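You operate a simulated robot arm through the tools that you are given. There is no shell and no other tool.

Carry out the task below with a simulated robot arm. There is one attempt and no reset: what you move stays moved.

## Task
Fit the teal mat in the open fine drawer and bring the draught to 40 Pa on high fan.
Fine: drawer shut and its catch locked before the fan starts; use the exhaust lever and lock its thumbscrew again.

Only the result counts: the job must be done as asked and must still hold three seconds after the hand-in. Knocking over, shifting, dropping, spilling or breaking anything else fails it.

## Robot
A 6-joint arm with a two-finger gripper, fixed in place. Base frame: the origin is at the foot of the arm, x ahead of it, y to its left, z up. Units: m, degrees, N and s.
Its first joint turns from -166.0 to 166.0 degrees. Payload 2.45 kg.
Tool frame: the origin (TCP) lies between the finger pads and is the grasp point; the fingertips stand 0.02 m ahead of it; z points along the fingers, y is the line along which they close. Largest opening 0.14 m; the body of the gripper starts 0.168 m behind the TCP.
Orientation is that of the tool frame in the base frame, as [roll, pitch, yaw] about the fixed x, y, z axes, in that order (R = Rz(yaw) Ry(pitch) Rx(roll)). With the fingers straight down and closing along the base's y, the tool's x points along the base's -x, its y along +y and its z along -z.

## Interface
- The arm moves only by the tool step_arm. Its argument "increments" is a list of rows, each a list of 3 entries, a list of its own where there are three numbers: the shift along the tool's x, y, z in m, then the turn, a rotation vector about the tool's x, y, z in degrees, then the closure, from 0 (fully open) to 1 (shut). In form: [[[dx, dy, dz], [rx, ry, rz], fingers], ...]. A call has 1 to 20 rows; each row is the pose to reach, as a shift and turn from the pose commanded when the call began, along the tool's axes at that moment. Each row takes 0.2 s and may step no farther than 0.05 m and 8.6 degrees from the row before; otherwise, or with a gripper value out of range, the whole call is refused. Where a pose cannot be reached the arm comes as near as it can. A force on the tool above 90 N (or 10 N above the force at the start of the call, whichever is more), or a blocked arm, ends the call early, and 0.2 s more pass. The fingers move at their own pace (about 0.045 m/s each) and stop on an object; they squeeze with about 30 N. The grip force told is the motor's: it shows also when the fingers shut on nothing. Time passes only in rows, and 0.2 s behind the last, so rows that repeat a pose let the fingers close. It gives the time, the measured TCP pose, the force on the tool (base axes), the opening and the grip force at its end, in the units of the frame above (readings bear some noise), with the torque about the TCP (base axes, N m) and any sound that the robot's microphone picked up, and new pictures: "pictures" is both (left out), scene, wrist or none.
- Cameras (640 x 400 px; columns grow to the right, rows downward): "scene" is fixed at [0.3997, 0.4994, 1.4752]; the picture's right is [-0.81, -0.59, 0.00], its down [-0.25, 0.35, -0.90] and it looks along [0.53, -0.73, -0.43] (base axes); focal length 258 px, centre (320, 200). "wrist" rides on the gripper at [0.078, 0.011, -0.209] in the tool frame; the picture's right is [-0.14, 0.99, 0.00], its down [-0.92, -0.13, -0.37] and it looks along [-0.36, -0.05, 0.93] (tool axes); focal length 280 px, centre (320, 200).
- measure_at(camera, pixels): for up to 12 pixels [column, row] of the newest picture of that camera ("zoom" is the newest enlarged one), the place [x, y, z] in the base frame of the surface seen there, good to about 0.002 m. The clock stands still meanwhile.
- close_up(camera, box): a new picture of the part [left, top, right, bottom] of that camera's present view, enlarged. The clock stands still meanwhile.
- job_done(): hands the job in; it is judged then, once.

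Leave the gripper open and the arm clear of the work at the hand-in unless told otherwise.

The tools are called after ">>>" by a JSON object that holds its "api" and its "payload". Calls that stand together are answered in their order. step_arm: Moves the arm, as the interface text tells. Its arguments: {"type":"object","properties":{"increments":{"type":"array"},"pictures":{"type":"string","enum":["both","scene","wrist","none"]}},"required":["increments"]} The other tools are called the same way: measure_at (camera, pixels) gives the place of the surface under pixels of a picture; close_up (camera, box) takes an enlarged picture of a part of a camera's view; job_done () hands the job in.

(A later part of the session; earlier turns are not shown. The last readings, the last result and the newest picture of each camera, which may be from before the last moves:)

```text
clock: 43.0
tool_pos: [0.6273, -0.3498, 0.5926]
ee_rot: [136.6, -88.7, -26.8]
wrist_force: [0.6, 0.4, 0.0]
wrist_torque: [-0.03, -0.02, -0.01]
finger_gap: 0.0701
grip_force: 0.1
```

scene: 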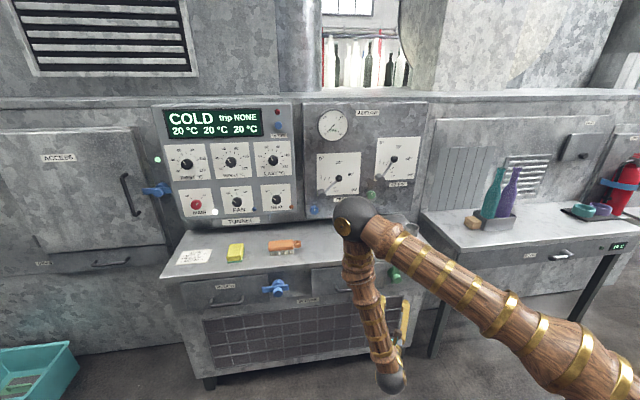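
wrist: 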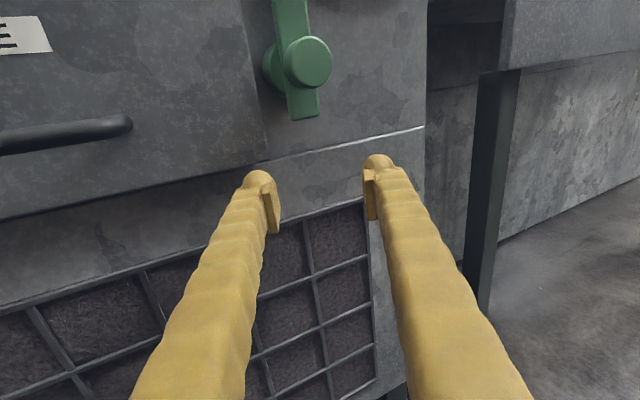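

Now it's reachable: the tool points at -70° and the TCP is at u=-0.196, v=-0.691, exactly the standoff line for the catch axis. I'll raise 0.107 m to the axis height.

>>> {"api": "step_arm", "payload": {"increments": [[[0.036, 0, 0], [0, 0, 0], 0.5], [[0.072, 0, 0], [0, 0, 0], 0.5], [[0.107, 0, 0], [0, 0, 0], 0.5], [[0.107, 0, 0], [0, 0, 0], 0.5]], "pictures": "both"}}

>>> {"api": "measure_at", "payload": {"camera": "wrist", "pixels": [[313, 170], [313, 180], [300, 120], [330, 180], [290, 180], [320, 110]]}}

```text
clock: 44.0
tool_pos: [0.6296, -0.3511, 0.7001]
ee_rot: [136.8, -88.7, -26.7]
wrist_force: [1.3, 0.3, -0.2]
wrist_torque: [0.01, 0.03, 0.02]
finger_gap: 0.0701
grip_force: 0.0
```

scene: 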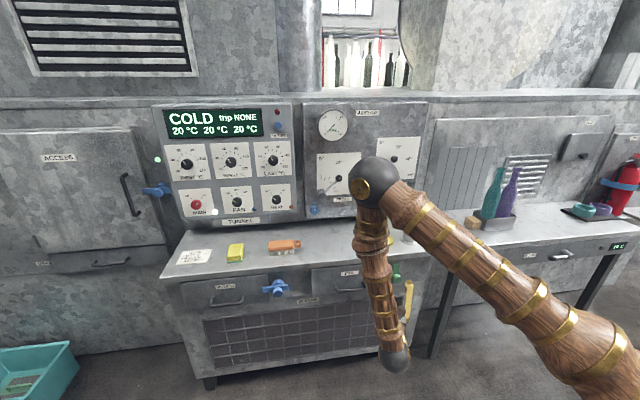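
wrist: 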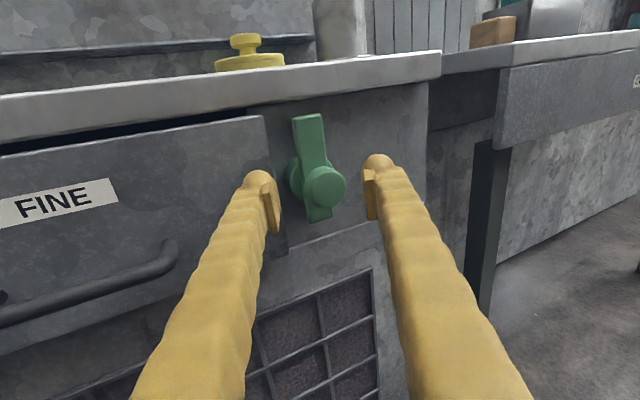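

```text
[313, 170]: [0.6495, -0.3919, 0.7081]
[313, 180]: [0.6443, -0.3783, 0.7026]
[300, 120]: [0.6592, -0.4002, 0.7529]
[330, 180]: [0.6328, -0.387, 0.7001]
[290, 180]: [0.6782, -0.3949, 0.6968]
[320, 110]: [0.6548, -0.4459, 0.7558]
```

The knob is centred between the fingers, in line with the tool axis. I'll narrow to 0.05 m, advance 36 mm along the tool, then close on the knob.

>>> {"api": "step_arm", "payload": {"increments": [[[0, 0, 0], [0, 0, 0], 0.64], [[0, 0, 0.012], [0, 0, 0], 0.64], [[0, 0, 0.024], [0, 0, 0], 0.64], [[0, 0, 0.036], [0, 0, 0], 0.64], [[0, 0, 0.036], [0, 0, 0], 0.64]], "pictures": "wrist"}}

```text
clock: 45.2
tool_pos: [0.6416, -0.3845, 0.6989]
ee_rot: [136.7, -88.7, -26.6]
wrist_force: [-0.4, -0.8, 0.7]
wrist_torque: [0.0, -0.01, 0.04]
finger_gap: 0.0504
grip_force: 0.0
```

wrist: 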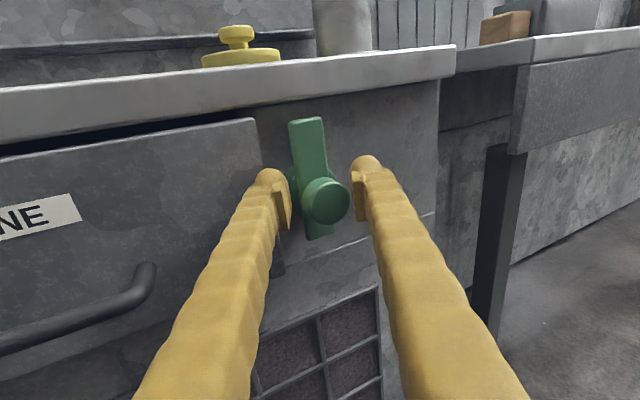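

No contact, and the knob is between the pads. I'll close on it.

>>> {"api": "step_arm", "payload": {"increments": [[[0, 0, 0.002], [0, 0, 0], 1], [[0, 0, 0.003], [0, 0, 0], 1], [[0, 0, 0.003], [0, 0, 0], 1], [[0, 0, 0.003], [0, 0, 0], 1]], "pictures": "wrist"}}

```text
clock: 46.3
tool_pos: [0.6385, -0.388, 0.6979]
ee_rot: [133.4, -88.6, -23.5]
wrist_force: [-9.6, 1.8, 7.3]
wrist_torque: [-0.09, 0.11, 1.2]
finger_gap: 0.0371
grip_force: 44.9
stopped in row 4: the force on the tool passed its limit at 92 N (the readings are from after the stop); the commanded pose is now the measured one
```

wrist: 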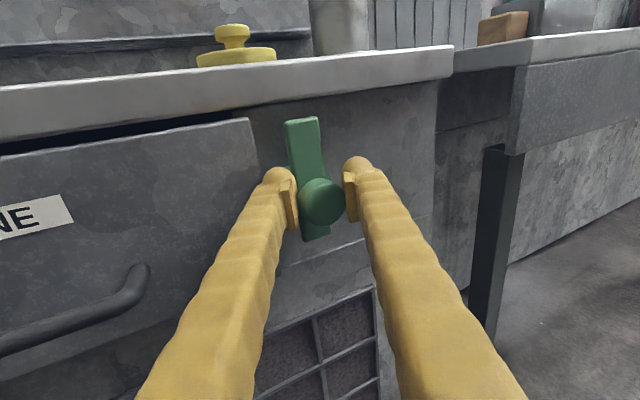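

The knob is gripped. I'll try turning it 16° counterclockwise (seen from the front) about the wall normal, and watch torque and picture.

>>> {"api": "step_arm", "payload": {"increments": [[[0, 0, 0], [0, 2.13, -4.53], 1], [[0, 0, 0], [0, 4.26, -9.05], 1], [[0, 0, 0], [0, 6.81, -14.48], 1], [[0, 0, 0], [0, 6.81, -14.48], 1]], "pictures": "wrist"}}

```text
clock: 47.3
tool_pos: [0.6409, -0.3878, 0.6976]
ee_rot: [69.8, -73.4, 40.3]
wrist_force: [-3.8, 70.6, -21.7]
wrist_torque: [1.01, 0.35, 1.52]
finger_gap: 0.0366
grip_force: 44.7
```

wrist: 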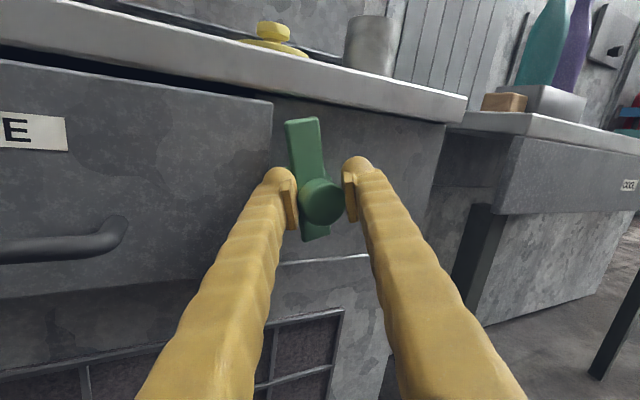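

The catch turns with the hand: the bar keeps its place between the fingers while the background tilts. A 70 N push into the wall has built up, so I'll ease out 4 mm and keep turning counterclockwise.

>>> {"api": "step_arm", "payload": {"increments": [[[0, 0.0017, -0.0036], [0, 0, 0], 1], [[0, 0.0017, -0.0036], [0, 2.77, -5.88], 1], [[0, 0.0017, -0.0036], [0, 5.53, -11.77], 1], [[0, 0.0017, -0.0036], [0, 8.3, -17.65], 1], [[0, 0.0017, -0.0036], [0, 8.3, -17.65], 1]], "pictures": "wrist"}}

```text
clock: 48.0
tool_pos: [0.6416, -0.3856, 0.6966]
ee_rot: [68.1, -65.9, 42.5]
wrist_force: [12.3, -6.2, -11.9]
wrist_torque: [0.28, 0.16, -0.14]
finger_gap: 0.0363
grip_force: 44.5
stopped in row 3: the force on the tool passed its limit at 96 N (the readings are from after the stop); the commanded pose is now the measured one
```

wrist: 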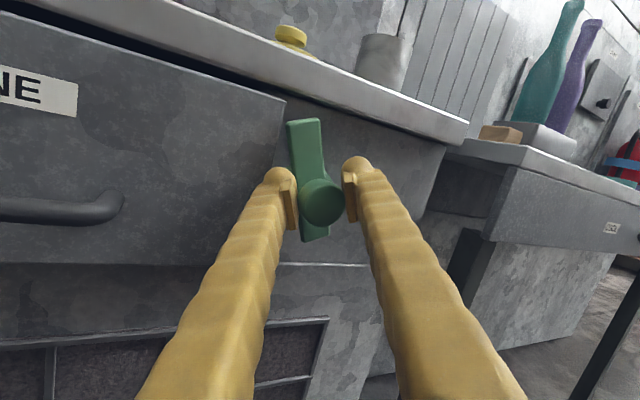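

It is still turning, now about 24°. From the drift, the true pivot is at u≈-0.176, z≈0.689, about 10 mm below my TCP, and the long end goes left as on the blue one. I'll continue with an arc about that pivot.

>>> {"api": "step_arm", "payload": {"increments": [[[-0.0002, -0.0013, -0.0006], [0, 3.41, -7.24], 1], [[-0.0007, -0.0024, -0.0012], [0, 6.81, -14.48], 1], [[-0.0013, -0.0035, -0.0017], [0, 10.22, -21.72], 1], [[-0.0013, -0.0035, -0.0017], [0, 10.22, -21.72], 1]], "pictures": "wrist"}}

```text
clock: 48.7
tool_pos: [0.6464, -0.3814, 0.6999]
ee_rot: [69.4, -48.4, 39.9]
wrist_force: [-17.7, 8.1, 15.8]
wrist_torque: [0.15, 0.49, -0.03]
finger_gap: 0.0363
grip_force: 45.2
out of reach, approached as far as the arm can: row 2, 3
stopped in row 3: the force on the tool passed its limit at 160 N (the readings are from after the stop); the commanded pose is now the measured one
```

wrist: 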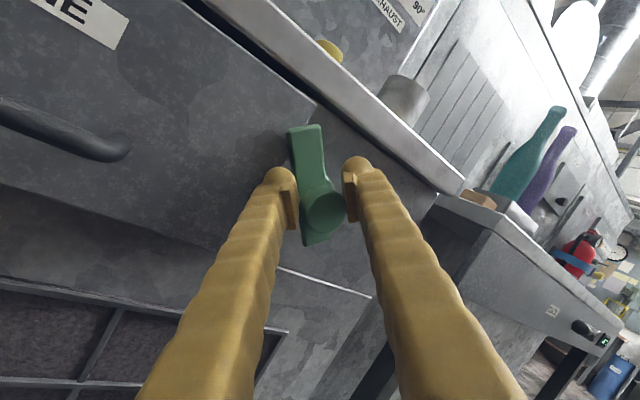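

The catch is now about 42° round, but this wrist pose has run out of reach. I'll open slightly, withdraw along the tool, and finish by pushing the long end down from above.

>>> {"api": "step_arm", "payload": {"increments": [[[0, 0, -0.001], [0, 0, 0], 0.7], [[0, 0, -0.008], [0, 0, 0], 0.68], [[0, 0, -0.025], [0, 0, 0], 0.65], [[0, 0, -0.045], [0, 0, 0], 0.6], [[0, 0, -0.065], [0, 0, 0], 0.6], [[0, 0, -0.065], [0, 0, 0], 0.6]]}}

```text
clock: 50.1
tool_pos: [0.6212, -0.3246, 0.6837]
ee_rot: [69.4, -48.6, 40.0]
wrist_force: [0.0, -0.3, -0.7]
wrist_torque: [-0.01, 0.0, 0.0]
finger_gap: 0.056
grip_force: 0.0
```

scene: 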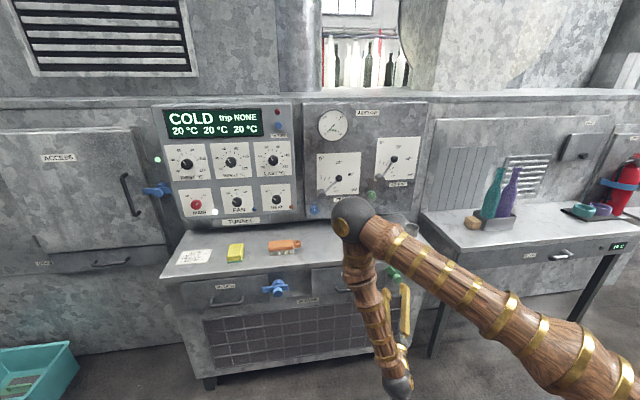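
wrist: 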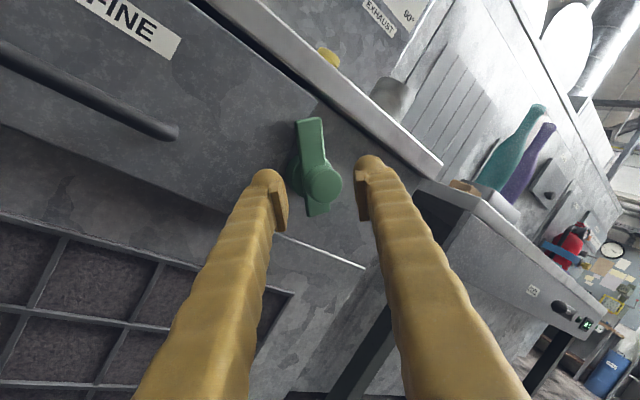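

The catch stays at about 42° and the hand is clear. I'll raise the hand and turn it to point down (tilted 20° toward the wall), with the fingers closed as a pusher.

>>> {"api": "step_arm", "payload": {"increments": [[[0.0119, 0.0078, 0.0019], [4.26, -6.47, 1.93], 1], [[0.0238, 0.0156, 0.0037], [8.53, -12.95, 3.87], 1], [[0.0357, 0.0233, 0.0056], [12.79, -19.42, 5.8], 1], [[0.0476, 0.0311, 0.0075], [17.06, -25.9, 7.73], 1], [[0.0595, 0.0389, 0.0094], [21.32, -32.37, 9.67], 1], [[0.0715, 0.0467, 0.0112], [25.59, -38.85, 11.6], 1], [[0.0834, 0.0545, 0.0131], [29.85, -45.32, 13.54], 1], [[0.0953, 0.0623, 0.015], [34.12, -51.8, 15.47], 1], [[0.1072, 0.07, 0.0169], [38.38, -58.27, 17.4], 1], [[0.1191, 0.0778, 0.0187], [42.65, -64.75, 19.34], 1], [[0.131, 0.0856, 0.0206], [46.91, -71.22, 21.27], 1], [[0.131, 0.0856, 0.0206], [46.91, -71.22, 21.27], 1]]}}

```text
clock: 52.7
tool_pos: [0.632, -0.3035, 0.8409]
ee_rot: [179.9, -20.0, -45.0]
wrist_force: [0.3, 1.0, -0.1]
wrist_torque: [-0.02, 0.03, -0.03]
finger_gap: 0.0
grip_force: 29.1
out of reach, approached as far as the arm can: row 11
```

scene: 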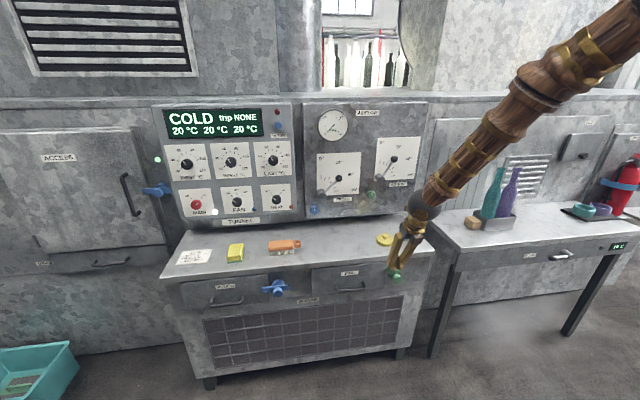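
wrist: 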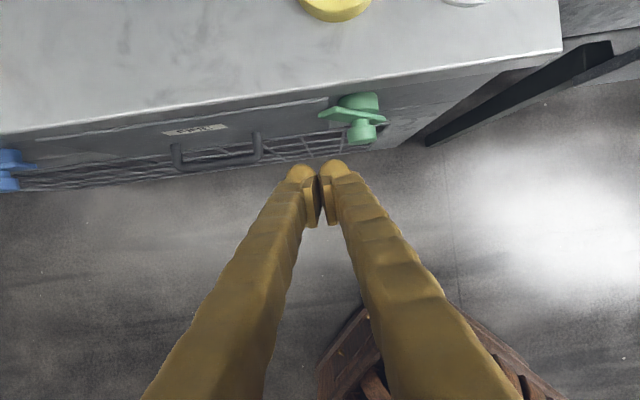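

The hand now points down with a 20° lean. I'll zoom in on the catch to measure its bar.

>>> {"api": "close_up", "payload": {"camera": "wrist", "box": [280, 60, 440, 160]}}

>>> {"api": "measure_at", "payload": {"camera": "wrist", "pixels": [[325, 114], [340, 113], [350, 108], [330, 110], [362, 130], [385, 118], [335, 117], [318, 113]]}}

>>> {"api": "close_up", "payload": {"camera": "scene", "box": [360, 245, 440, 295]}}

```text
4.00 times, centred on (360, 110) of wrist
```

zoom: 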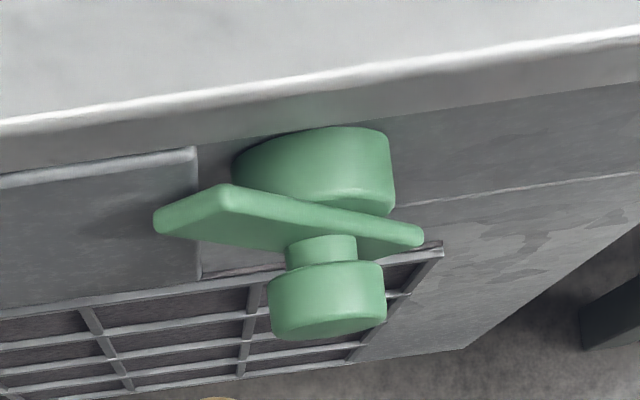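

```text
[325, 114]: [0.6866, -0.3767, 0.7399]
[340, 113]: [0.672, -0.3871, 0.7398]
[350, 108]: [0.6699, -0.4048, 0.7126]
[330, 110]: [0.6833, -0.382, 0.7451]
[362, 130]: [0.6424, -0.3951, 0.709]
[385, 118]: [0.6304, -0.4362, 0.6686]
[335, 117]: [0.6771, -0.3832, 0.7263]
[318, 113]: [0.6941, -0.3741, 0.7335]
```

```text
8.00 times, centred on (400, 270) of scene
```

zoom: 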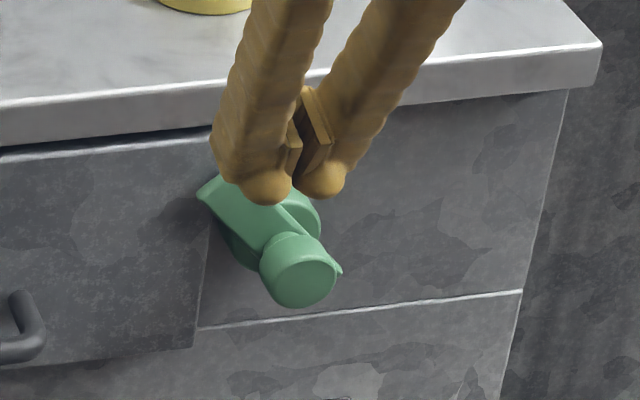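

The bar's long end is at u≈-0.22, z≈0.74, so about 41° round. I'll bring the closed fingertips down in front of the bench lip and in just above the bar's end.

>>> {"api": "step_arm", "payload": {"increments": [[[0.0228, -0.002, 0.0083], [0, 0, 0], 1], [[0.0456, -0.004, 0.0166], [0, 0, 0], 1], [[0.0319, -0.004, 0.0542], [0, 0, 0], 1], [[0.0196, -0.004, 0.088], [0, 0, 0], 1], [[0.0309, -0.004, 0.0921], [0, 0, 0], 1], [[0.0422, -0.004, 0.0962], [0, 0, 0], 1], [[0.0422, -0.004, 0.0962], [0, 0, 0], 1]]}}

>>> {"api": "close_up", "payload": {"camera": "scene", "box": [360, 245, 440, 295]}}

>>> {"api": "close_up", "payload": {"camera": "wrist", "box": [220, 60, 460, 210]}}

```text
clock: 54.3
tool_pos: [0.6858, -0.3522, 0.7639]
ee_rot: [180.0, -20.0, -45.1]
wrist_force: [-0.9, -0.7, 0.4]
wrist_torque: [-0.02, -0.02, -0.01]
finger_gap: 0.0002
grip_force: 29.3
```

scene: 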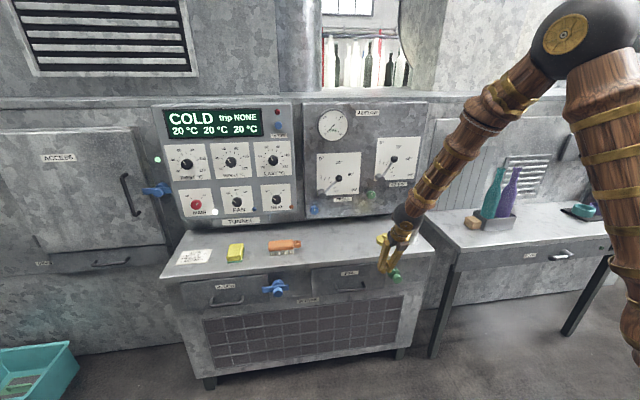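
wrist: 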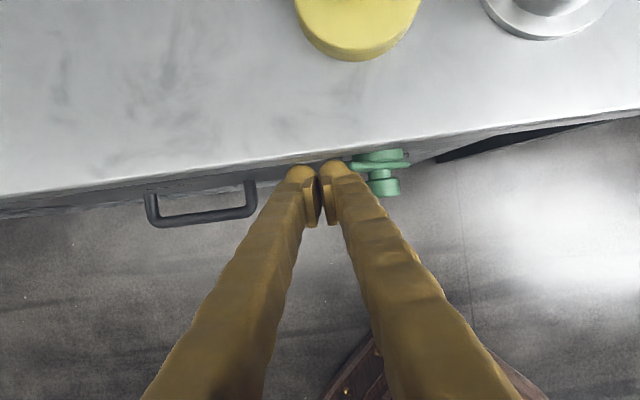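

```text
8.00 times, centred on (400, 270) of scene
```

zoom: 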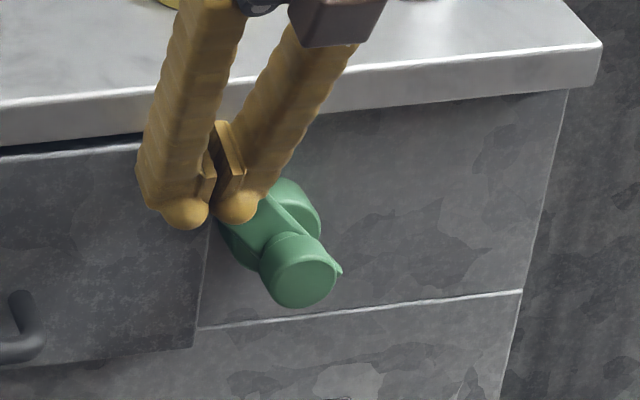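

```text
2.67 times, centred on (340, 135) of wrist
```

zoom: 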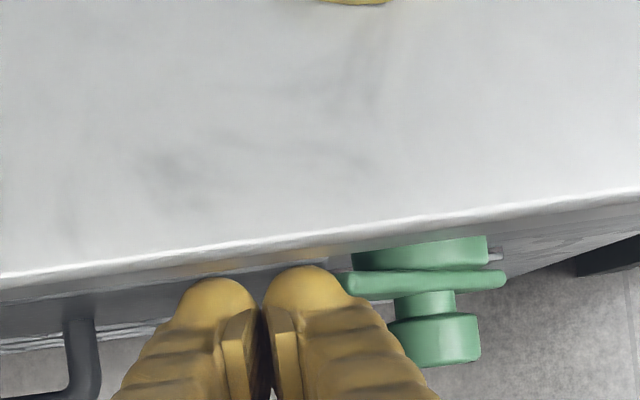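

The fingertips sit over the bar's end with no contact. I'll push straight down 46 mm in small steps.

>>> {"api": "step_arm", "payload": {"increments": [[[-0.0027, 0, 0.0075], [0, 0, 0], 1], [[-0.0055, 0, 0.015], [0, 0, 0], 1], [[-0.0082, 0, 0.0226], [0, 0, 0], 1], [[-0.0109, 0, 0.0301], [0, 0, 0], 1], [[-0.0137, 0, 0.0376], [0, 0, 0], 1], [[-0.0157, 0, 0.0432], [0, 0, 0], 1], [[-0.0157, 0, 0.0432], [0, 0, 0], 1]]}}

>>> {"api": "close_up", "payload": {"camera": "scene", "box": [360, 245, 440, 295]}}

```text
clock: 55.1
tool_pos: [0.6892, -0.3472, 0.7423]
ee_rot: [-179.7, -20.3, -44.6]
wrist_force: [0.4, 14.7, 7.0]
wrist_torque: [-0.05, -0.2, -0.08]
finger_gap: 0.0
grip_force: 29.4
stopped in row 4: the force on the tool passed its limit at 103 N (the readings are from after the stop); the commanded pose is now the measured one
```

scene: 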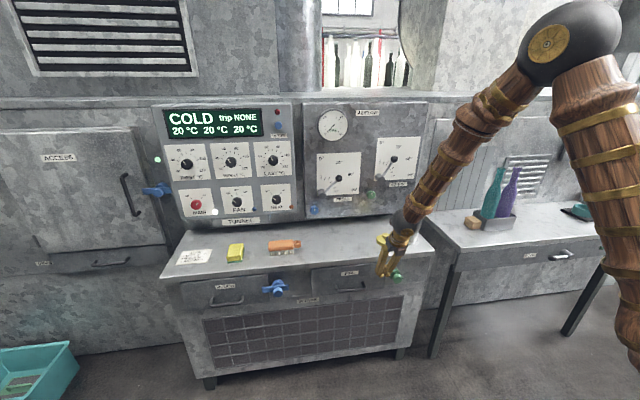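
wrist: 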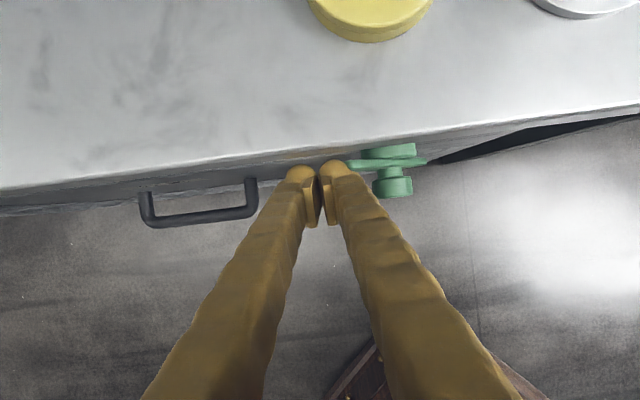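

```text
8.00 times, centred on (400, 270) of scene
```

zoom: 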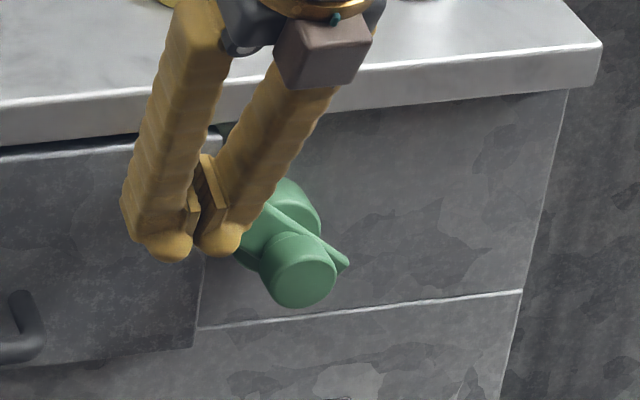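

The bar moved some, but the fingers were pushed left along its end. I'll measure the bar again, then push nearer the pivot from on top.

>>> {"api": "measure_at", "payload": {"camera": "zoom", "pixels": [[345, 262], [335, 268], [300, 235], [260, 215], [245, 250], [265, 235], [250, 262], [305, 270], [280, 222]]}}

>>> {"api": "close_up", "payload": {"camera": "wrist", "box": [260, 110, 460, 235]}}

```text
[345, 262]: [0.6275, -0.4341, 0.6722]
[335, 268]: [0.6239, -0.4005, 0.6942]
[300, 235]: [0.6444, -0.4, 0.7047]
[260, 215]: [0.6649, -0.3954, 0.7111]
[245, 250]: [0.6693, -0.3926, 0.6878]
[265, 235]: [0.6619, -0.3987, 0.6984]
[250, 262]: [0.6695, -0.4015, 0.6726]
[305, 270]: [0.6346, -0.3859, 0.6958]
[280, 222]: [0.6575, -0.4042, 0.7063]
```

```text
3.20 times, centred on (360, 172) of wrist
```

zoom: 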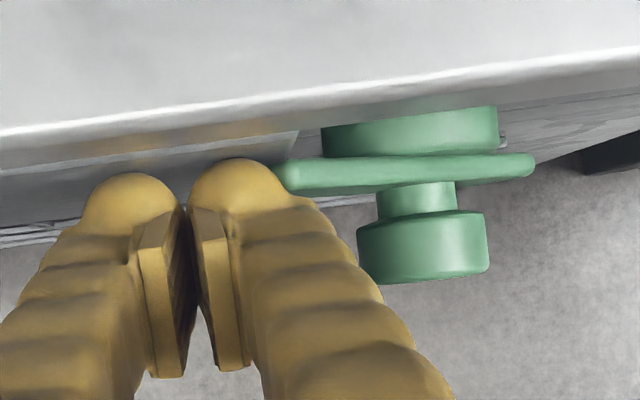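

The bar is now about 63° round. I'll rise 16 mm, shift 18 mm right over the bar and push down again.

>>> {"api": "step_arm", "payload": {"increments": [[[0.0027, 0, -0.0075], [0, 0, 0], 1], [[0.0055, 0.008, -0.015], [0, 0, 0], 1], [[0.0064, 0.018, -0.0147], [0, 0, 0], 1], [[0.003, 0.018, -0.0053], [0, 0, 0], 1], [[-0.0004, 0.018, 0.0041], [0, 0, 0], 1], [[-0.0032, 0.018, 0.0116], [0, 0, 0], 1], [[-0.0059, 0.018, 0.0191], [0, 0, 0], 1], [[-0.008, 0.018, 0.0247], [0, 0, 0], 1], [[-0.008, 0.018, 0.0247], [0, 0, 0], 1]]}}

>>> {"api": "close_up", "payload": {"camera": "scene", "box": [360, 245, 440, 295]}}

```text
clock: 56.1
tool_pos: [0.6818, -0.3586, 0.7585]
ee_rot: [-179.5, -20.7, -44.7]
wrist_force: [-0.8, 15.6, 14.8]
wrist_torque: [-0.11, 0.05, 0.01]
finger_gap: 0.0
grip_force: 29.2
stopped in row 4: the force on the tool passed its limit at 115 N (the readings are from after the stop); the commanded pose is now the measured one
```

scene: 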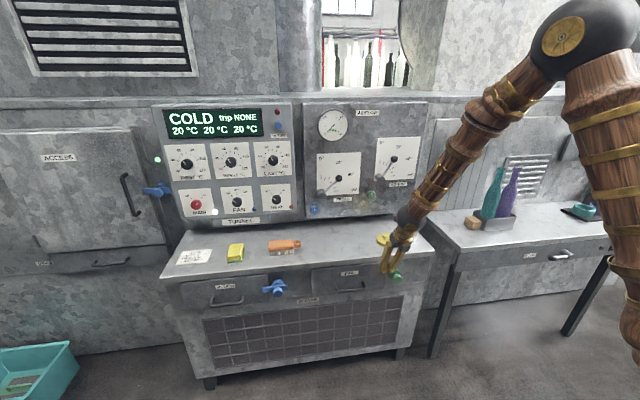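
wrist: 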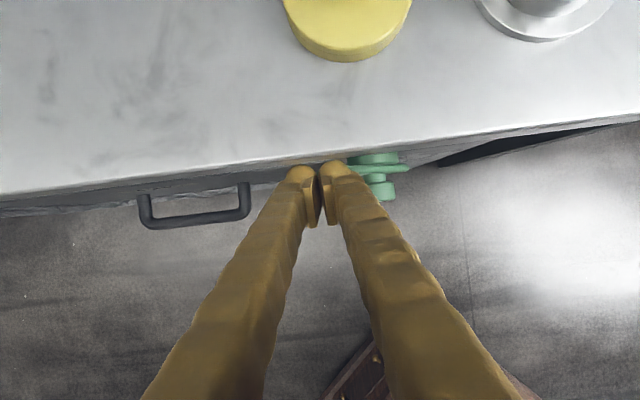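

```text
8.00 times, centred on (400, 270) of scene
```

zoom: 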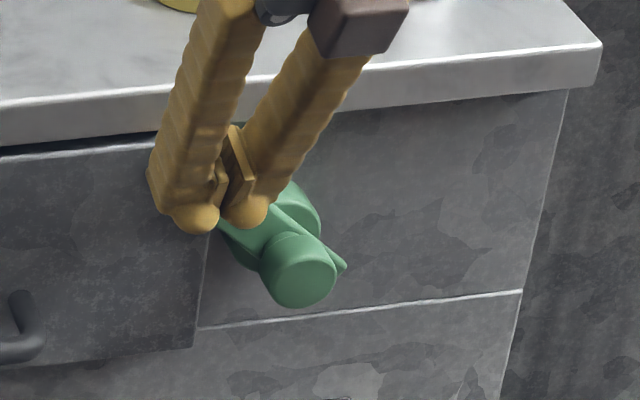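

The tip is rubbing on the drawer front, so this push is poor. I'll go back to gripping the knob, with the fingers above and below it (pads parallel to its axis) and the tool pointing 20° right of the wall normal. First I back off and reorient.

>>> {"api": "step_arm", "payload": {"increments": [[[-0.0308, 0, -0.0325], [0, 0, 0], 1], [[-0.0353, 0.0018, -0.0279], [2.76, 4.62, 5.92], 1], [[-0.0398, 0.0037, -0.0232], [5.52, 9.24, 11.84], 1], [[-0.0442, 0.0055, -0.0186], [8.28, 13.86, 17.76], 1], [[-0.0487, 0.0074, -0.0139], [11.04, 18.48, 23.68], 1], [[-0.0532, 0.0092, -0.0093], [13.8, 23.1, 29.6], 1], [[-0.0577, 0.011, -0.0046], [16.56, 27.72, 35.52], 1], [[-0.0622, 0.0129, 0.0], [19.32, 32.34, 41.44], 1], [[-0.0666, 0.0147, 0.0047], [22.08, 36.96, 47.36], 1], [[-0.0711, 0.0166, 0.0094], [24.84, 41.58, 53.28], 1], [[-0.0756, 0.0184, 0.014], [27.6, 46.2, 59.2], 1], [[-0.0801, 0.0202, 0.0187], [30.36, 50.82, 65.12], 1], [[-0.0846, 0.0221, 0.0233], [33.12, 55.44, 71.04], 1], [[-0.089, 0.0239, 0.028], [35.88, 60.06, 76.96], 1], [[-0.0935, 0.0258, 0.0326], [38.64, 64.68, 82.88], 0.8], [[-0.098, 0.0276, 0.0373], [41.4, 69.3, 88.8], 0.6], [[-0.098, 0.0276, 0.0373], [41.4, 69.3, 88.8], 0.6], [[-0.098, 0.0276, 0.0373], [41.4, 69.3, 88.8], 0.6]]}}

```text
clock: 59.9
tool_pos: [0.6053, -0.323, 0.6876]
ee_rot: [-89.6, 0.6, -154.5]
wrist_force: [-0.4, -0.4, -0.5]
wrist_torque: [-0.02, 0.0, 0.02]
finger_gap: 0.0561
grip_force: 0.1
out of reach, approached as far as the arm can: row 2, 3, 4, 5, 6, 7, 8, 9, 10, 11, 12, 13, 14
```

scene: 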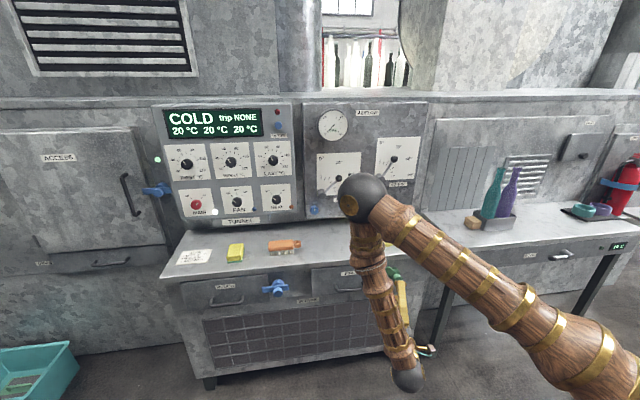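
wrist: 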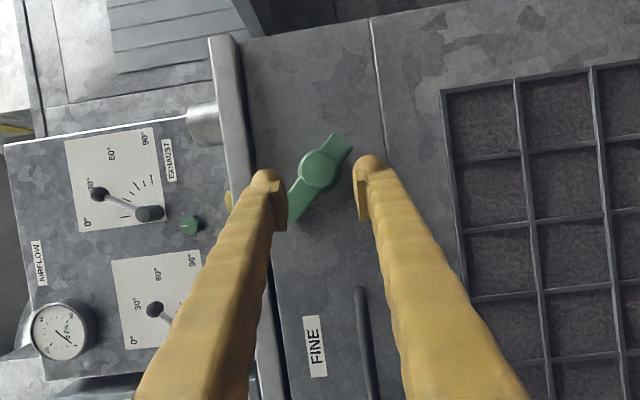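

The pose is good: the knob is at (318,168), on the tool axis, and the bar is about 64° round. I'll advance 70 mm and close on the knob from above and below.

>>> {"api": "step_arm", "payload": {"increments": [[[0, 0, 0.025], [0, 0, 0], 0.6], [[0, 0, 0.05], [0, 0, 0], 0.6], [[0, 0, 0.07], [0, 0, 0], 0.6], [[0, 0, 0.07], [0, 0, 0], 0.6]], "pictures": "wrist"}}

```text
clock: 60.9
tool_pos: [0.637, -0.386, 0.6887]
ee_rot: [-89.5, 0.6, -154.4]
wrist_force: [-0.2, 0.1, -1.0]
wrist_torque: [0.0, -0.03, -0.01]
finger_gap: 0.056
grip_force: 0.1
```

wrist: 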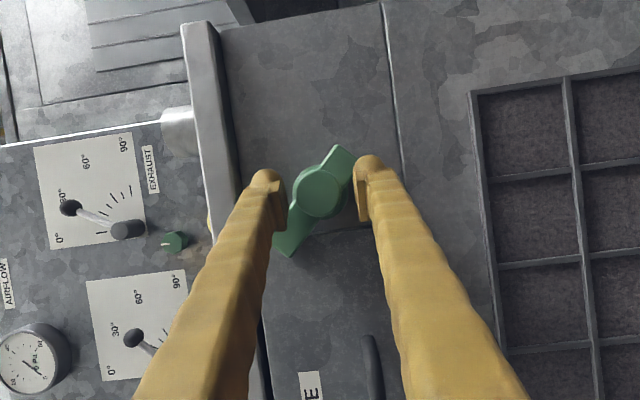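

The knob is squarely between the pads. I'll close on it.

>>> {"api": "step_arm", "payload": {"increments": [[[0, 0, 0], [0, 0, 0], 0.8], [[0, 0, 0], [0, 0, 0], 1], [[0, 0, 0], [0, 0, 0], 1], [[0, 0, 0], [0, 0, 0], 1]], "pictures": "wrist"}}

```text
clock: 61.9
tool_pos: [0.6371, -0.3868, 0.6885]
ee_rot: [-89.4, 0.7, -154.4]
wrist_force: [1.1, -6.7, 34.2]
wrist_torque: [-0.28, -0.2, -0.03]
finger_gap: 0.0357
grip_force: 44.8
```

wrist: 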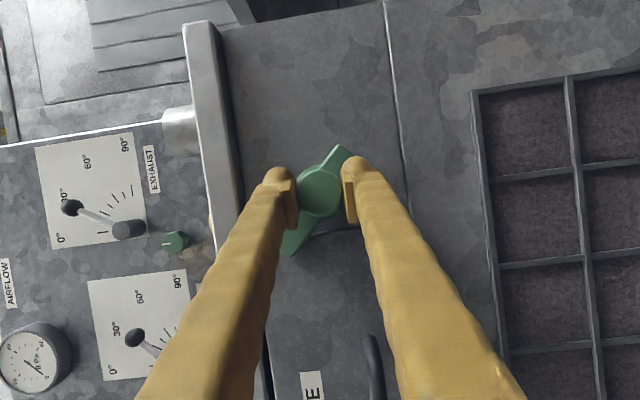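

Gripped at 0.036 m, with a 34 N upward reaction, so the pivot is about 2 mm higher. I'll shift up 2 mm and turn 24° counterclockwise about the wall normal.

>>> {"api": "step_arm", "payload": {"increments": [[[0, -0.002, 0], [0, 0, 0], 1], [[0, -0.002, 0], [2, 0, -5.66], 1], [[0, -0.002, 0], [4, 0, -11.3], 1], [[0, -0.002, 0], [6, 0, -17], 1], [[0, -0.002, 0], [8, 0, -22.6], 1], [[0, -0.002, 0], [8, 0, -22.6], 1]], "pictures": "wrist"}}

```text
clock: 63.3
tool_pos: [0.6361, -0.386, 0.6896]
ee_rot: [-81.2, -21.9, -156.3]
wrist_force: [0.9, -8.2, -29.4]
wrist_torque: [0.24, 0.19, -0.19]
finger_gap: 0.0356
grip_force: 45.0
```

wrist: 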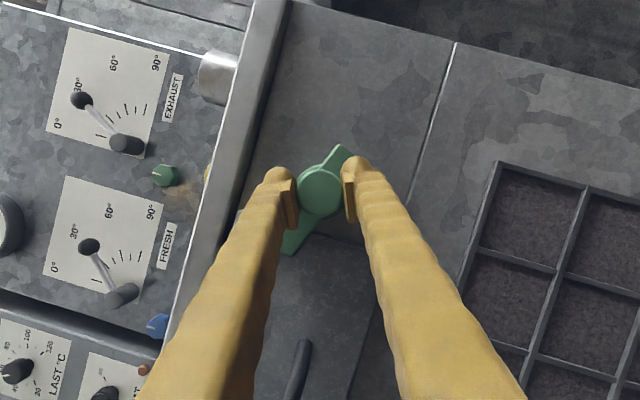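

It turned cleanly with the hand, to about 87°. I'll turn a little further until it meets its stop.

>>> {"api": "step_arm", "payload": {"increments": [[[0, 0.001, 0], [1, 0, -2.83], 1], [[0, 0.001, 0], [2, 0, -5.66], 1], [[0, 0.001, 0], [3.3, 0, -9.4], 1], [[0, 0.001, 0], [3.3, 0, -9.4], 1]], "pictures": "wrist"}}

```text
clock: 64.2
tool_pos: [0.6384, -0.3856, 0.6877]
ee_rot: [-78.3, -31.3, -158.4]
wrist_force: [4.2, -6.0, -5.9]
wrist_torque: [0.07, 0.03, 0.16]
finger_gap: 0.0359
grip_force: 45.0
out of reach, approached as far as the arm can: row 3, 4
stopped in row 4: the force on the tool passed its limit at 99 N (the readings are from after the stop); the commanded pose is now the measured one
```

wrist: 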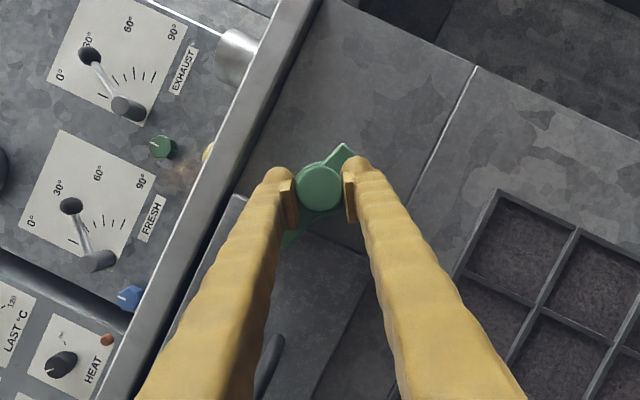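

It has now turned past the level mark or reached its stop. I'll open, withdraw along the tool and look.

>>> {"api": "step_arm", "payload": {"increments": [[[0, 0, 0], [0, 0, 0], 0.7], [[0, 0, -0.002], [0, 0, 0], 0.65], [[0, 0, -0.03], [0, 0, 0], 0.6], [[0, 0, -0.06], [0, 0, 0], 0.6], [[0, 0, -0.08], [0, 0, 0], 0.6], [[0, 0, -0.08], [0, 0, 0], 0.6]]}}

>>> {"api": "close_up", "payload": {"camera": "scene", "box": [360, 245, 440, 295]}}

>>> {"api": "close_up", "payload": {"camera": "wrist", "box": [220, 90, 440, 230]}}

```text
clock: 65.5
tool_pos: [0.6036, -0.3164, 0.6731]
ee_rot: [-78.3, -31.3, -158.5]
wrist_force: [-0.4, -1.4, 0.4]
wrist_torque: [0.02, -0.02, 0.02]
finger_gap: 0.0559
grip_force: 0.2
```

scene: 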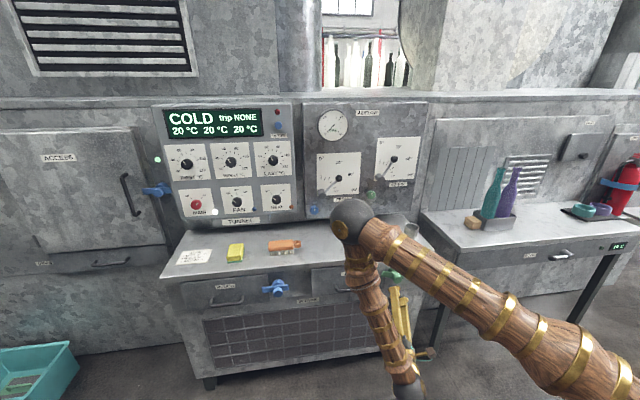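
wrist: 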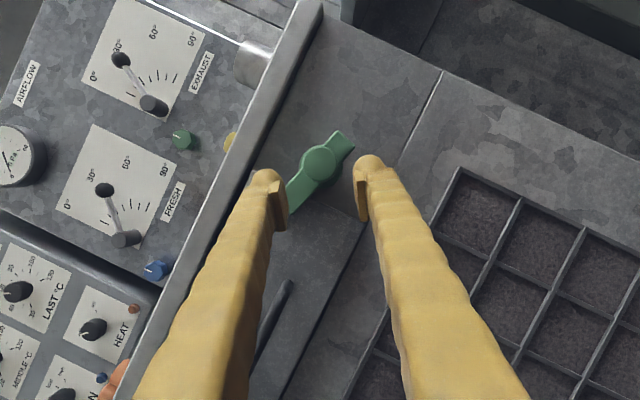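

```text
8.00 times, centred on (400, 270) of scene
```

zoom: 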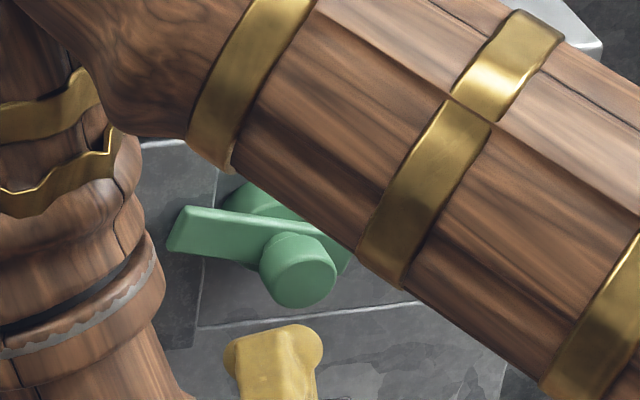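

```text
2.86 times, centred on (330, 160) of wrist
```

zoom: 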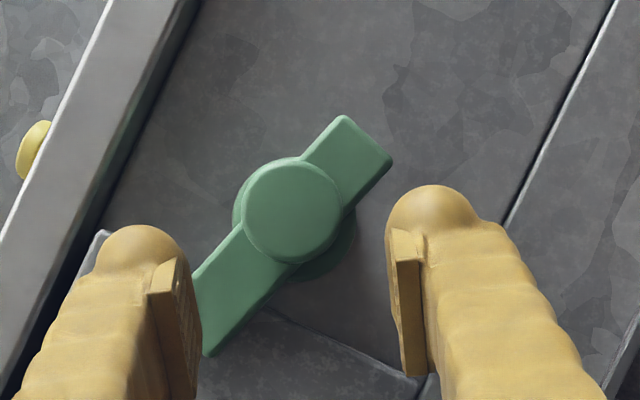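

The bar is still about 15° short of level because the grip slipped at the end. I'll roll the hand back 32° and line up on the knob again.

>>> {"api": "step_arm", "payload": {"increments": [[[0.0023, -0.003, 0.0], [-2.68, 0, 7.55], 0.6], [[0.0047, -0.006, 0.002], [-5.35, 0, 15.1], 0.6], [[0.007, -0.009, 0.005], [-8.03, 0, 22.65], 0.6], [[0.0093, -0.0119, 0.0094], [-10.7, 0, 30.2], 0.6], [[0.0093, -0.0119, 0.0094], [-10.7, 0, 30.2], 0.6]], "pictures": "wrist"}}

```text
clock: 66.8
tool_pos: [0.6045, -0.322, 0.6915]
ee_rot: [-90.2, -1.2, -155.4]
wrist_force: [1.1, 0.3, -0.6]
wrist_torque: [0.0, 0.01, 0.0]
finger_gap: 0.0564
grip_force: 0.1
```

wrist: 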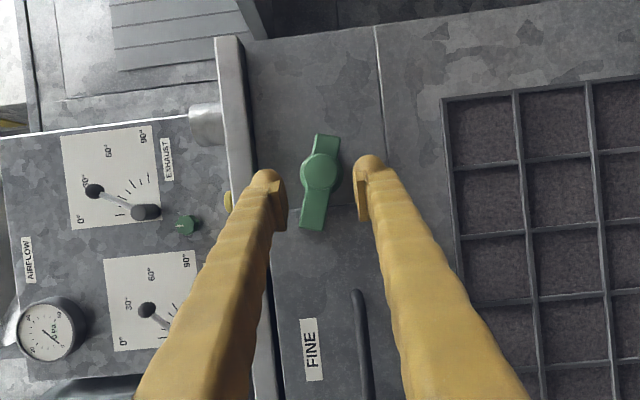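

Aligned again; the bar is about 16° short of level. I'll advance 70 mm and grip the knob.

>>> {"api": "step_arm", "payload": {"increments": [[[0, 0, 0.025], [0, 0, 0], 0.6], [[0, 0, 0.05], [0, 0, 0], 0.6], [[0, 0.001, 0.071], [0, 0, 0], 0.6], [[0, 0.001, 0.071], [0, 0, 0], 0.8], [[0, 0.001, 0.071], [0, 0, 0], 1], [[0, 0.001, 0.071], [0, 0, 0], 1], [[0, 0.001, 0.071], [0, 0, 0], 1]], "pictures": "wrist"}}

```text
clock: 68.3
tool_pos: [0.6333, -0.3883, 0.6894]
ee_rot: [-90.2, -1.4, -155.4]
wrist_force: [11.8, -12.6, -7.3]
wrist_torque: [0.01, 0.04, -0.01]
finger_gap: 0.0361
grip_force: 44.7
```

wrist: 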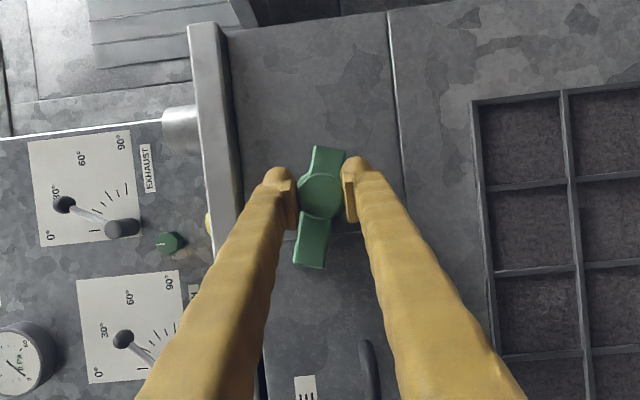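

Gripped. I'll turn 20° counterclockwise.

>>> {"api": "step_arm", "payload": {"increments": [[[0, 0, 0], [1.74, 0, -4.69], 1], [[0, 0, 0], [3.49, 0, -9.37], 1], [[0, 0, 0], [5.23, 0, -14.06], 1], [[0, 0, 0], [6.97, 0, -18.74], 1], [[0, 0, 0], [6.97, 0, -18.74], 1]], "pictures": "wrist"}}

```text
clock: 69.5
tool_pos: [0.6342, -0.3864, 0.691]
ee_rot: [-82.8, -20.1, -156.5]
wrist_force: [2.2, 7.3, 7.1]
wrist_torque: [0.23, -0.34, 0.03]
finger_gap: 0.0359
grip_force: 44.8
```

wrist: 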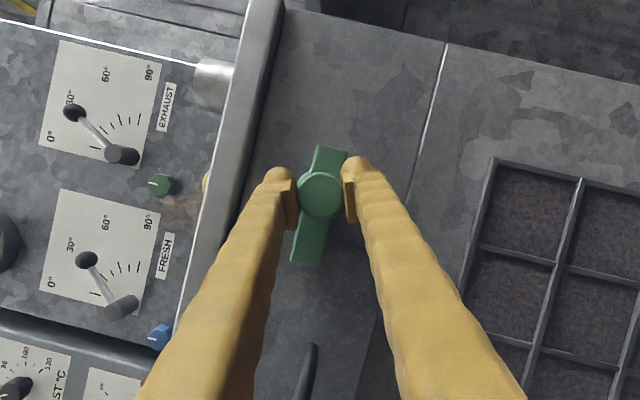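

The bar now runs parallel to the bench edge in the picture. I'll turn 5° more to be sure it is against its stop, then release and back away.

>>> {"api": "step_arm", "payload": {"increments": [[[0, 0, 0], [1, 0, -2.8], 1], [[0, 0, 0], [1.74, 0, -4.69], 1], [[0, 0, 0], [1.74, 0, -4.69], 1]], "pictures": "none"}}

>>> {"api": "step_arm", "payload": {"increments": [[[0, 0, 0], [0, 0, 0], 0.7], [[0, 0, -0.002], [0, 0, 0], 0.65], [[0, 0, -0.03], [0, 0, 0], 0.6], [[0, 0, -0.06], [0, 0, 0], 0.6], [[0, 0, -0.08], [0, 0, 0], 0.6], [[0, 0, -0.08], [0, 0, 0], 0.6]]}}

>>> {"api": "close_up", "payload": {"camera": "wrist", "box": [220, 90, 440, 230]}}

>>> {"api": "close_up", "payload": {"camera": "scene", "box": [360, 245, 440, 295]}}

```text
clock: 70.3
tool_pos: [0.6337, -0.3868, 0.6909]
ee_rot: [-80.8, -24.8, -157.4]
wrist_force: [-14.0, 11.0, 29.8]
wrist_torque: [0.14, -0.74, 0.05]
finger_gap: 0.0358
grip_force: 45.4
```

```text
clock: 71.8
tool_pos: [0.5983, -0.3162, 0.6786]
ee_rot: [-80.9, -24.6, -157.3]
wrist_force: [0.0, 0.5, 0.1]
wrist_torque: [0.05, 0.01, 0.0]
finger_gap: 0.0561
grip_force: 0.1
```

scene: 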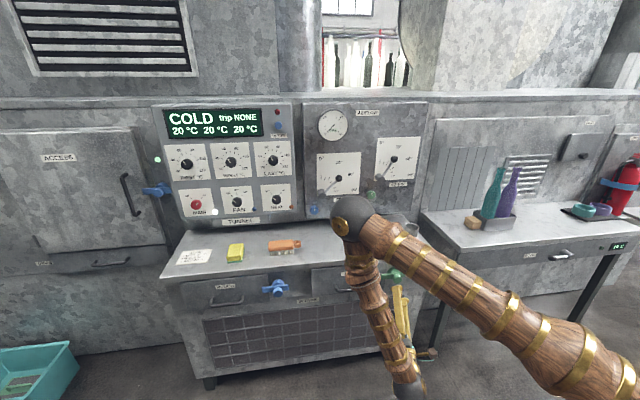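
wrist: 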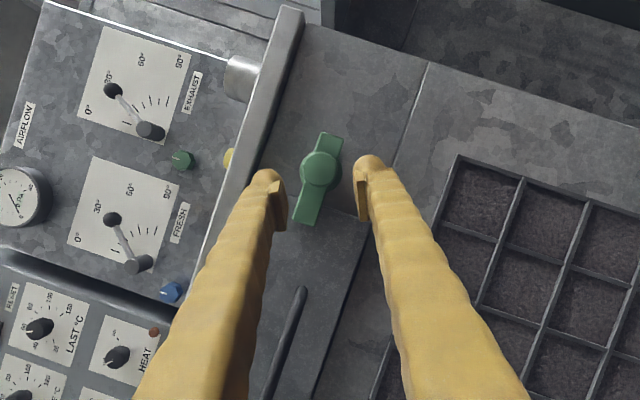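

```text
2.86 times, centred on (330, 160) of wrist
```

zoom: 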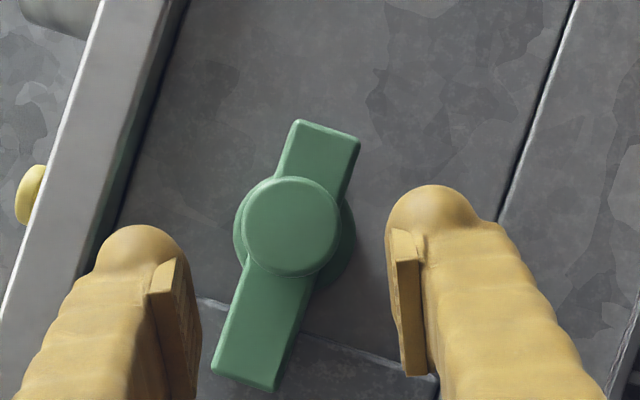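

```text
8.00 times, centred on (400, 270) of scene
```

zoom: 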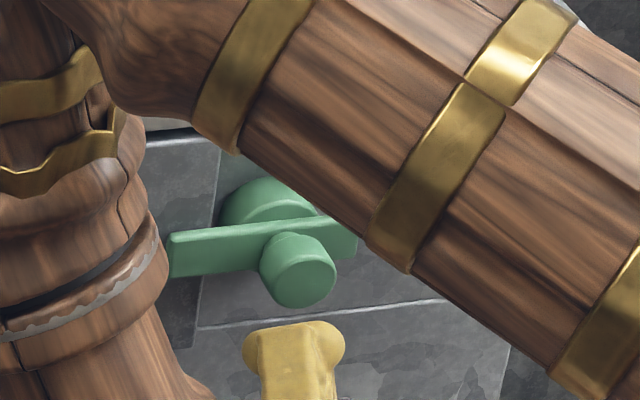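

The green catch is now level across the drawer edge, the same as the blue one. Next is the FAN knob; I'll zoom in to see its shape and pointer.

>>> {"api": "close_up", "payload": {"camera": "scene", "box": [212, 182, 268, 217]}}

>>> {"api": "measure_at", "payload": {"camera": "zoom", "pixels": [[280, 220], [255, 225], [310, 225], [285, 195], [285, 250], [150, 200], [430, 190], [400, 270], [270, 205], [120, 120], [300, 300], [280, 140]]}}

```text
11.43 times, centred on (240, 200) of scene
```

zoom: 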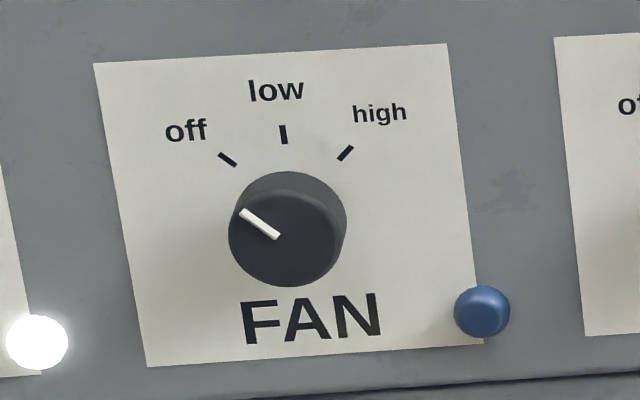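

```text
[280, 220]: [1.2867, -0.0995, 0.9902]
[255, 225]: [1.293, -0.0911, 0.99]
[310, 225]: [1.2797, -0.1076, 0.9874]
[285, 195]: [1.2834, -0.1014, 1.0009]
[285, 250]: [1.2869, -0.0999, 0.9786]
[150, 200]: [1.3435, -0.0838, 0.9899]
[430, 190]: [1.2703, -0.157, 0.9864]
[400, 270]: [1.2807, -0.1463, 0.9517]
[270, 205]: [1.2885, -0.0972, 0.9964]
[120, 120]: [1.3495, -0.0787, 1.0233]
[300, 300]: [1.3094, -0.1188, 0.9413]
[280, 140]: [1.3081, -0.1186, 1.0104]
```

FAN knob: round, about 0.04 m across, centre u≈-0.839, z≈0.984, face at v≈-0.980, pointing at "off". "High" is about 100° clockwise. I'll lift away from the drawer and carry the hand over to a spot in front of the FAN knob, pointing straight at the panel.

>>> {"api": "step_arm", "payload": {"increments": [[[-0.0149, -0.0422, -0.0016], [1.47, -2.22, -7.88], 0.5], [[-0.0298, -0.0844, -0.0033], [2.93, -4.43, -15.77], 0.5], [[-0.0447, -0.1266, -0.0049], [4.4, -6.65, -23.65], 0.5], [[-0.0597, -0.1688, -0.0065], [5.87, -8.87, -31.54], 0.5], [[-0.0746, -0.2109, -0.0081], [7.33, -11.08, -39.42], 0.5], [[-0.0895, -0.2531, -0.0098], [8.8, -13.3, -47.3], 0.5], [[-0.1044, -0.2953, -0.0114], [10.26, -15.51, -55.19], 0.5], [[-0.1193, -0.3375, -0.013], [11.73, -17.73, -63.07], 0.5], [[-0.1558, -0.3597, -0.0074], [11.73, -17.73, -63.07], 0.5], [[-0.1924, -0.3818, -0.0018], [11.73, -17.73, -63.07], 0.5], [[-0.2289, -0.404, 0.0039], [11.73, -17.73, -63.07], 0.5], [[-0.2655, -0.4262, 0.0095], [11.73, -17.73, -63.07], 0.5], [[-0.302, -0.4484, 0.0151], [11.73, -17.73, -63.07], 0.5], [[-0.3385, -0.4705, 0.0207], [11.73, -17.73, -63.07], 0.5], [[-0.3751, -0.4927, 0.0263], [11.73, -17.73, -63.07], 0.5], [[-0.4116, -0.5149, 0.032], [11.73, -17.73, -63.07], 0.5], [[-0.4482, -0.537, 0.0376], [11.73, -17.73, -63.07], 0.5], [[-0.4847, -0.5592, 0.0432], [11.73, -17.73, -63.07], 0.5], [[-0.4847, -0.5592, 0.0432], [11.73, -17.73, -63.07], 0.5]]}}

```text
clock: 75.8
tool_pos: [1.2031, -0.0143, 0.9838]
ee_rot: [102.5, -89.9, 32.4]
wrist_force: [-0.4, 0.5, 0.5]
wrist_torque: [0.0, -0.02, -0.01]
finger_gap: 0.0699
grip_force: 0.0
```

scene: 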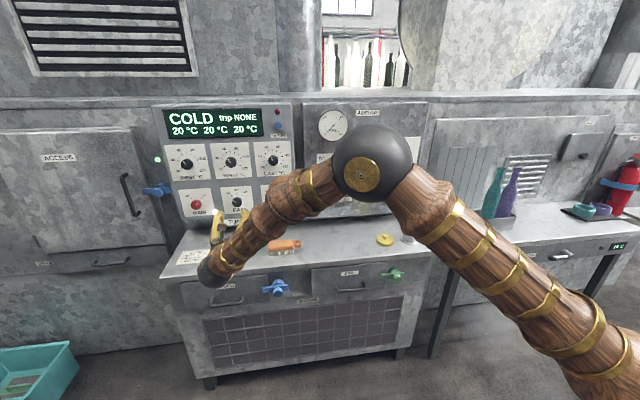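
wrist: 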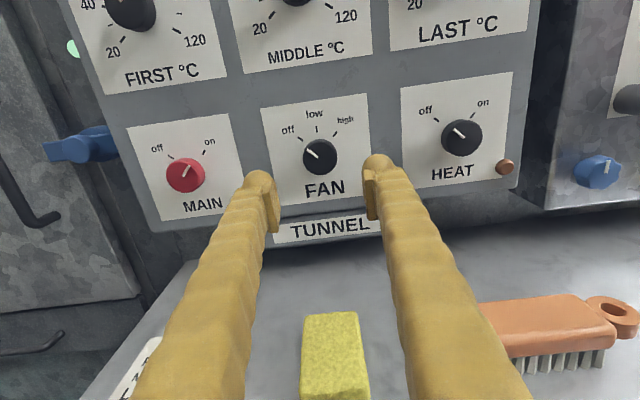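

The FAN knob is centred at (319,157), nearly on the tool axis. I'll zoom and measure it from here.

>>> {"api": "close_up", "payload": {"camera": "wrist", "box": [264, 104, 376, 174]}}

>>> {"api": "measure_at", "payload": {"camera": "zoom", "pixels": [[317, 300], [230, 300], [400, 300], [317, 220], [317, 370], [320, 310], [150, 250], [280, 310]]}}

```text
5.71 times, centred on (320, 139) of wrist
```

zoom: 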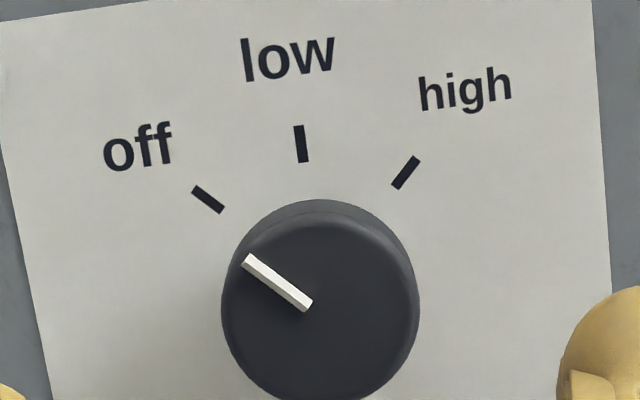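

```text
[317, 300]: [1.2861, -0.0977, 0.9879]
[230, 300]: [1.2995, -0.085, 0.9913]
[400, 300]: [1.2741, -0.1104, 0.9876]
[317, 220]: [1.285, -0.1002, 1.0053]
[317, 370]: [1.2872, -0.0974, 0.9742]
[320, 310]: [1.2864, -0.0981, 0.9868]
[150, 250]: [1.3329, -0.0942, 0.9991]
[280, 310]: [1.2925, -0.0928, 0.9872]
```

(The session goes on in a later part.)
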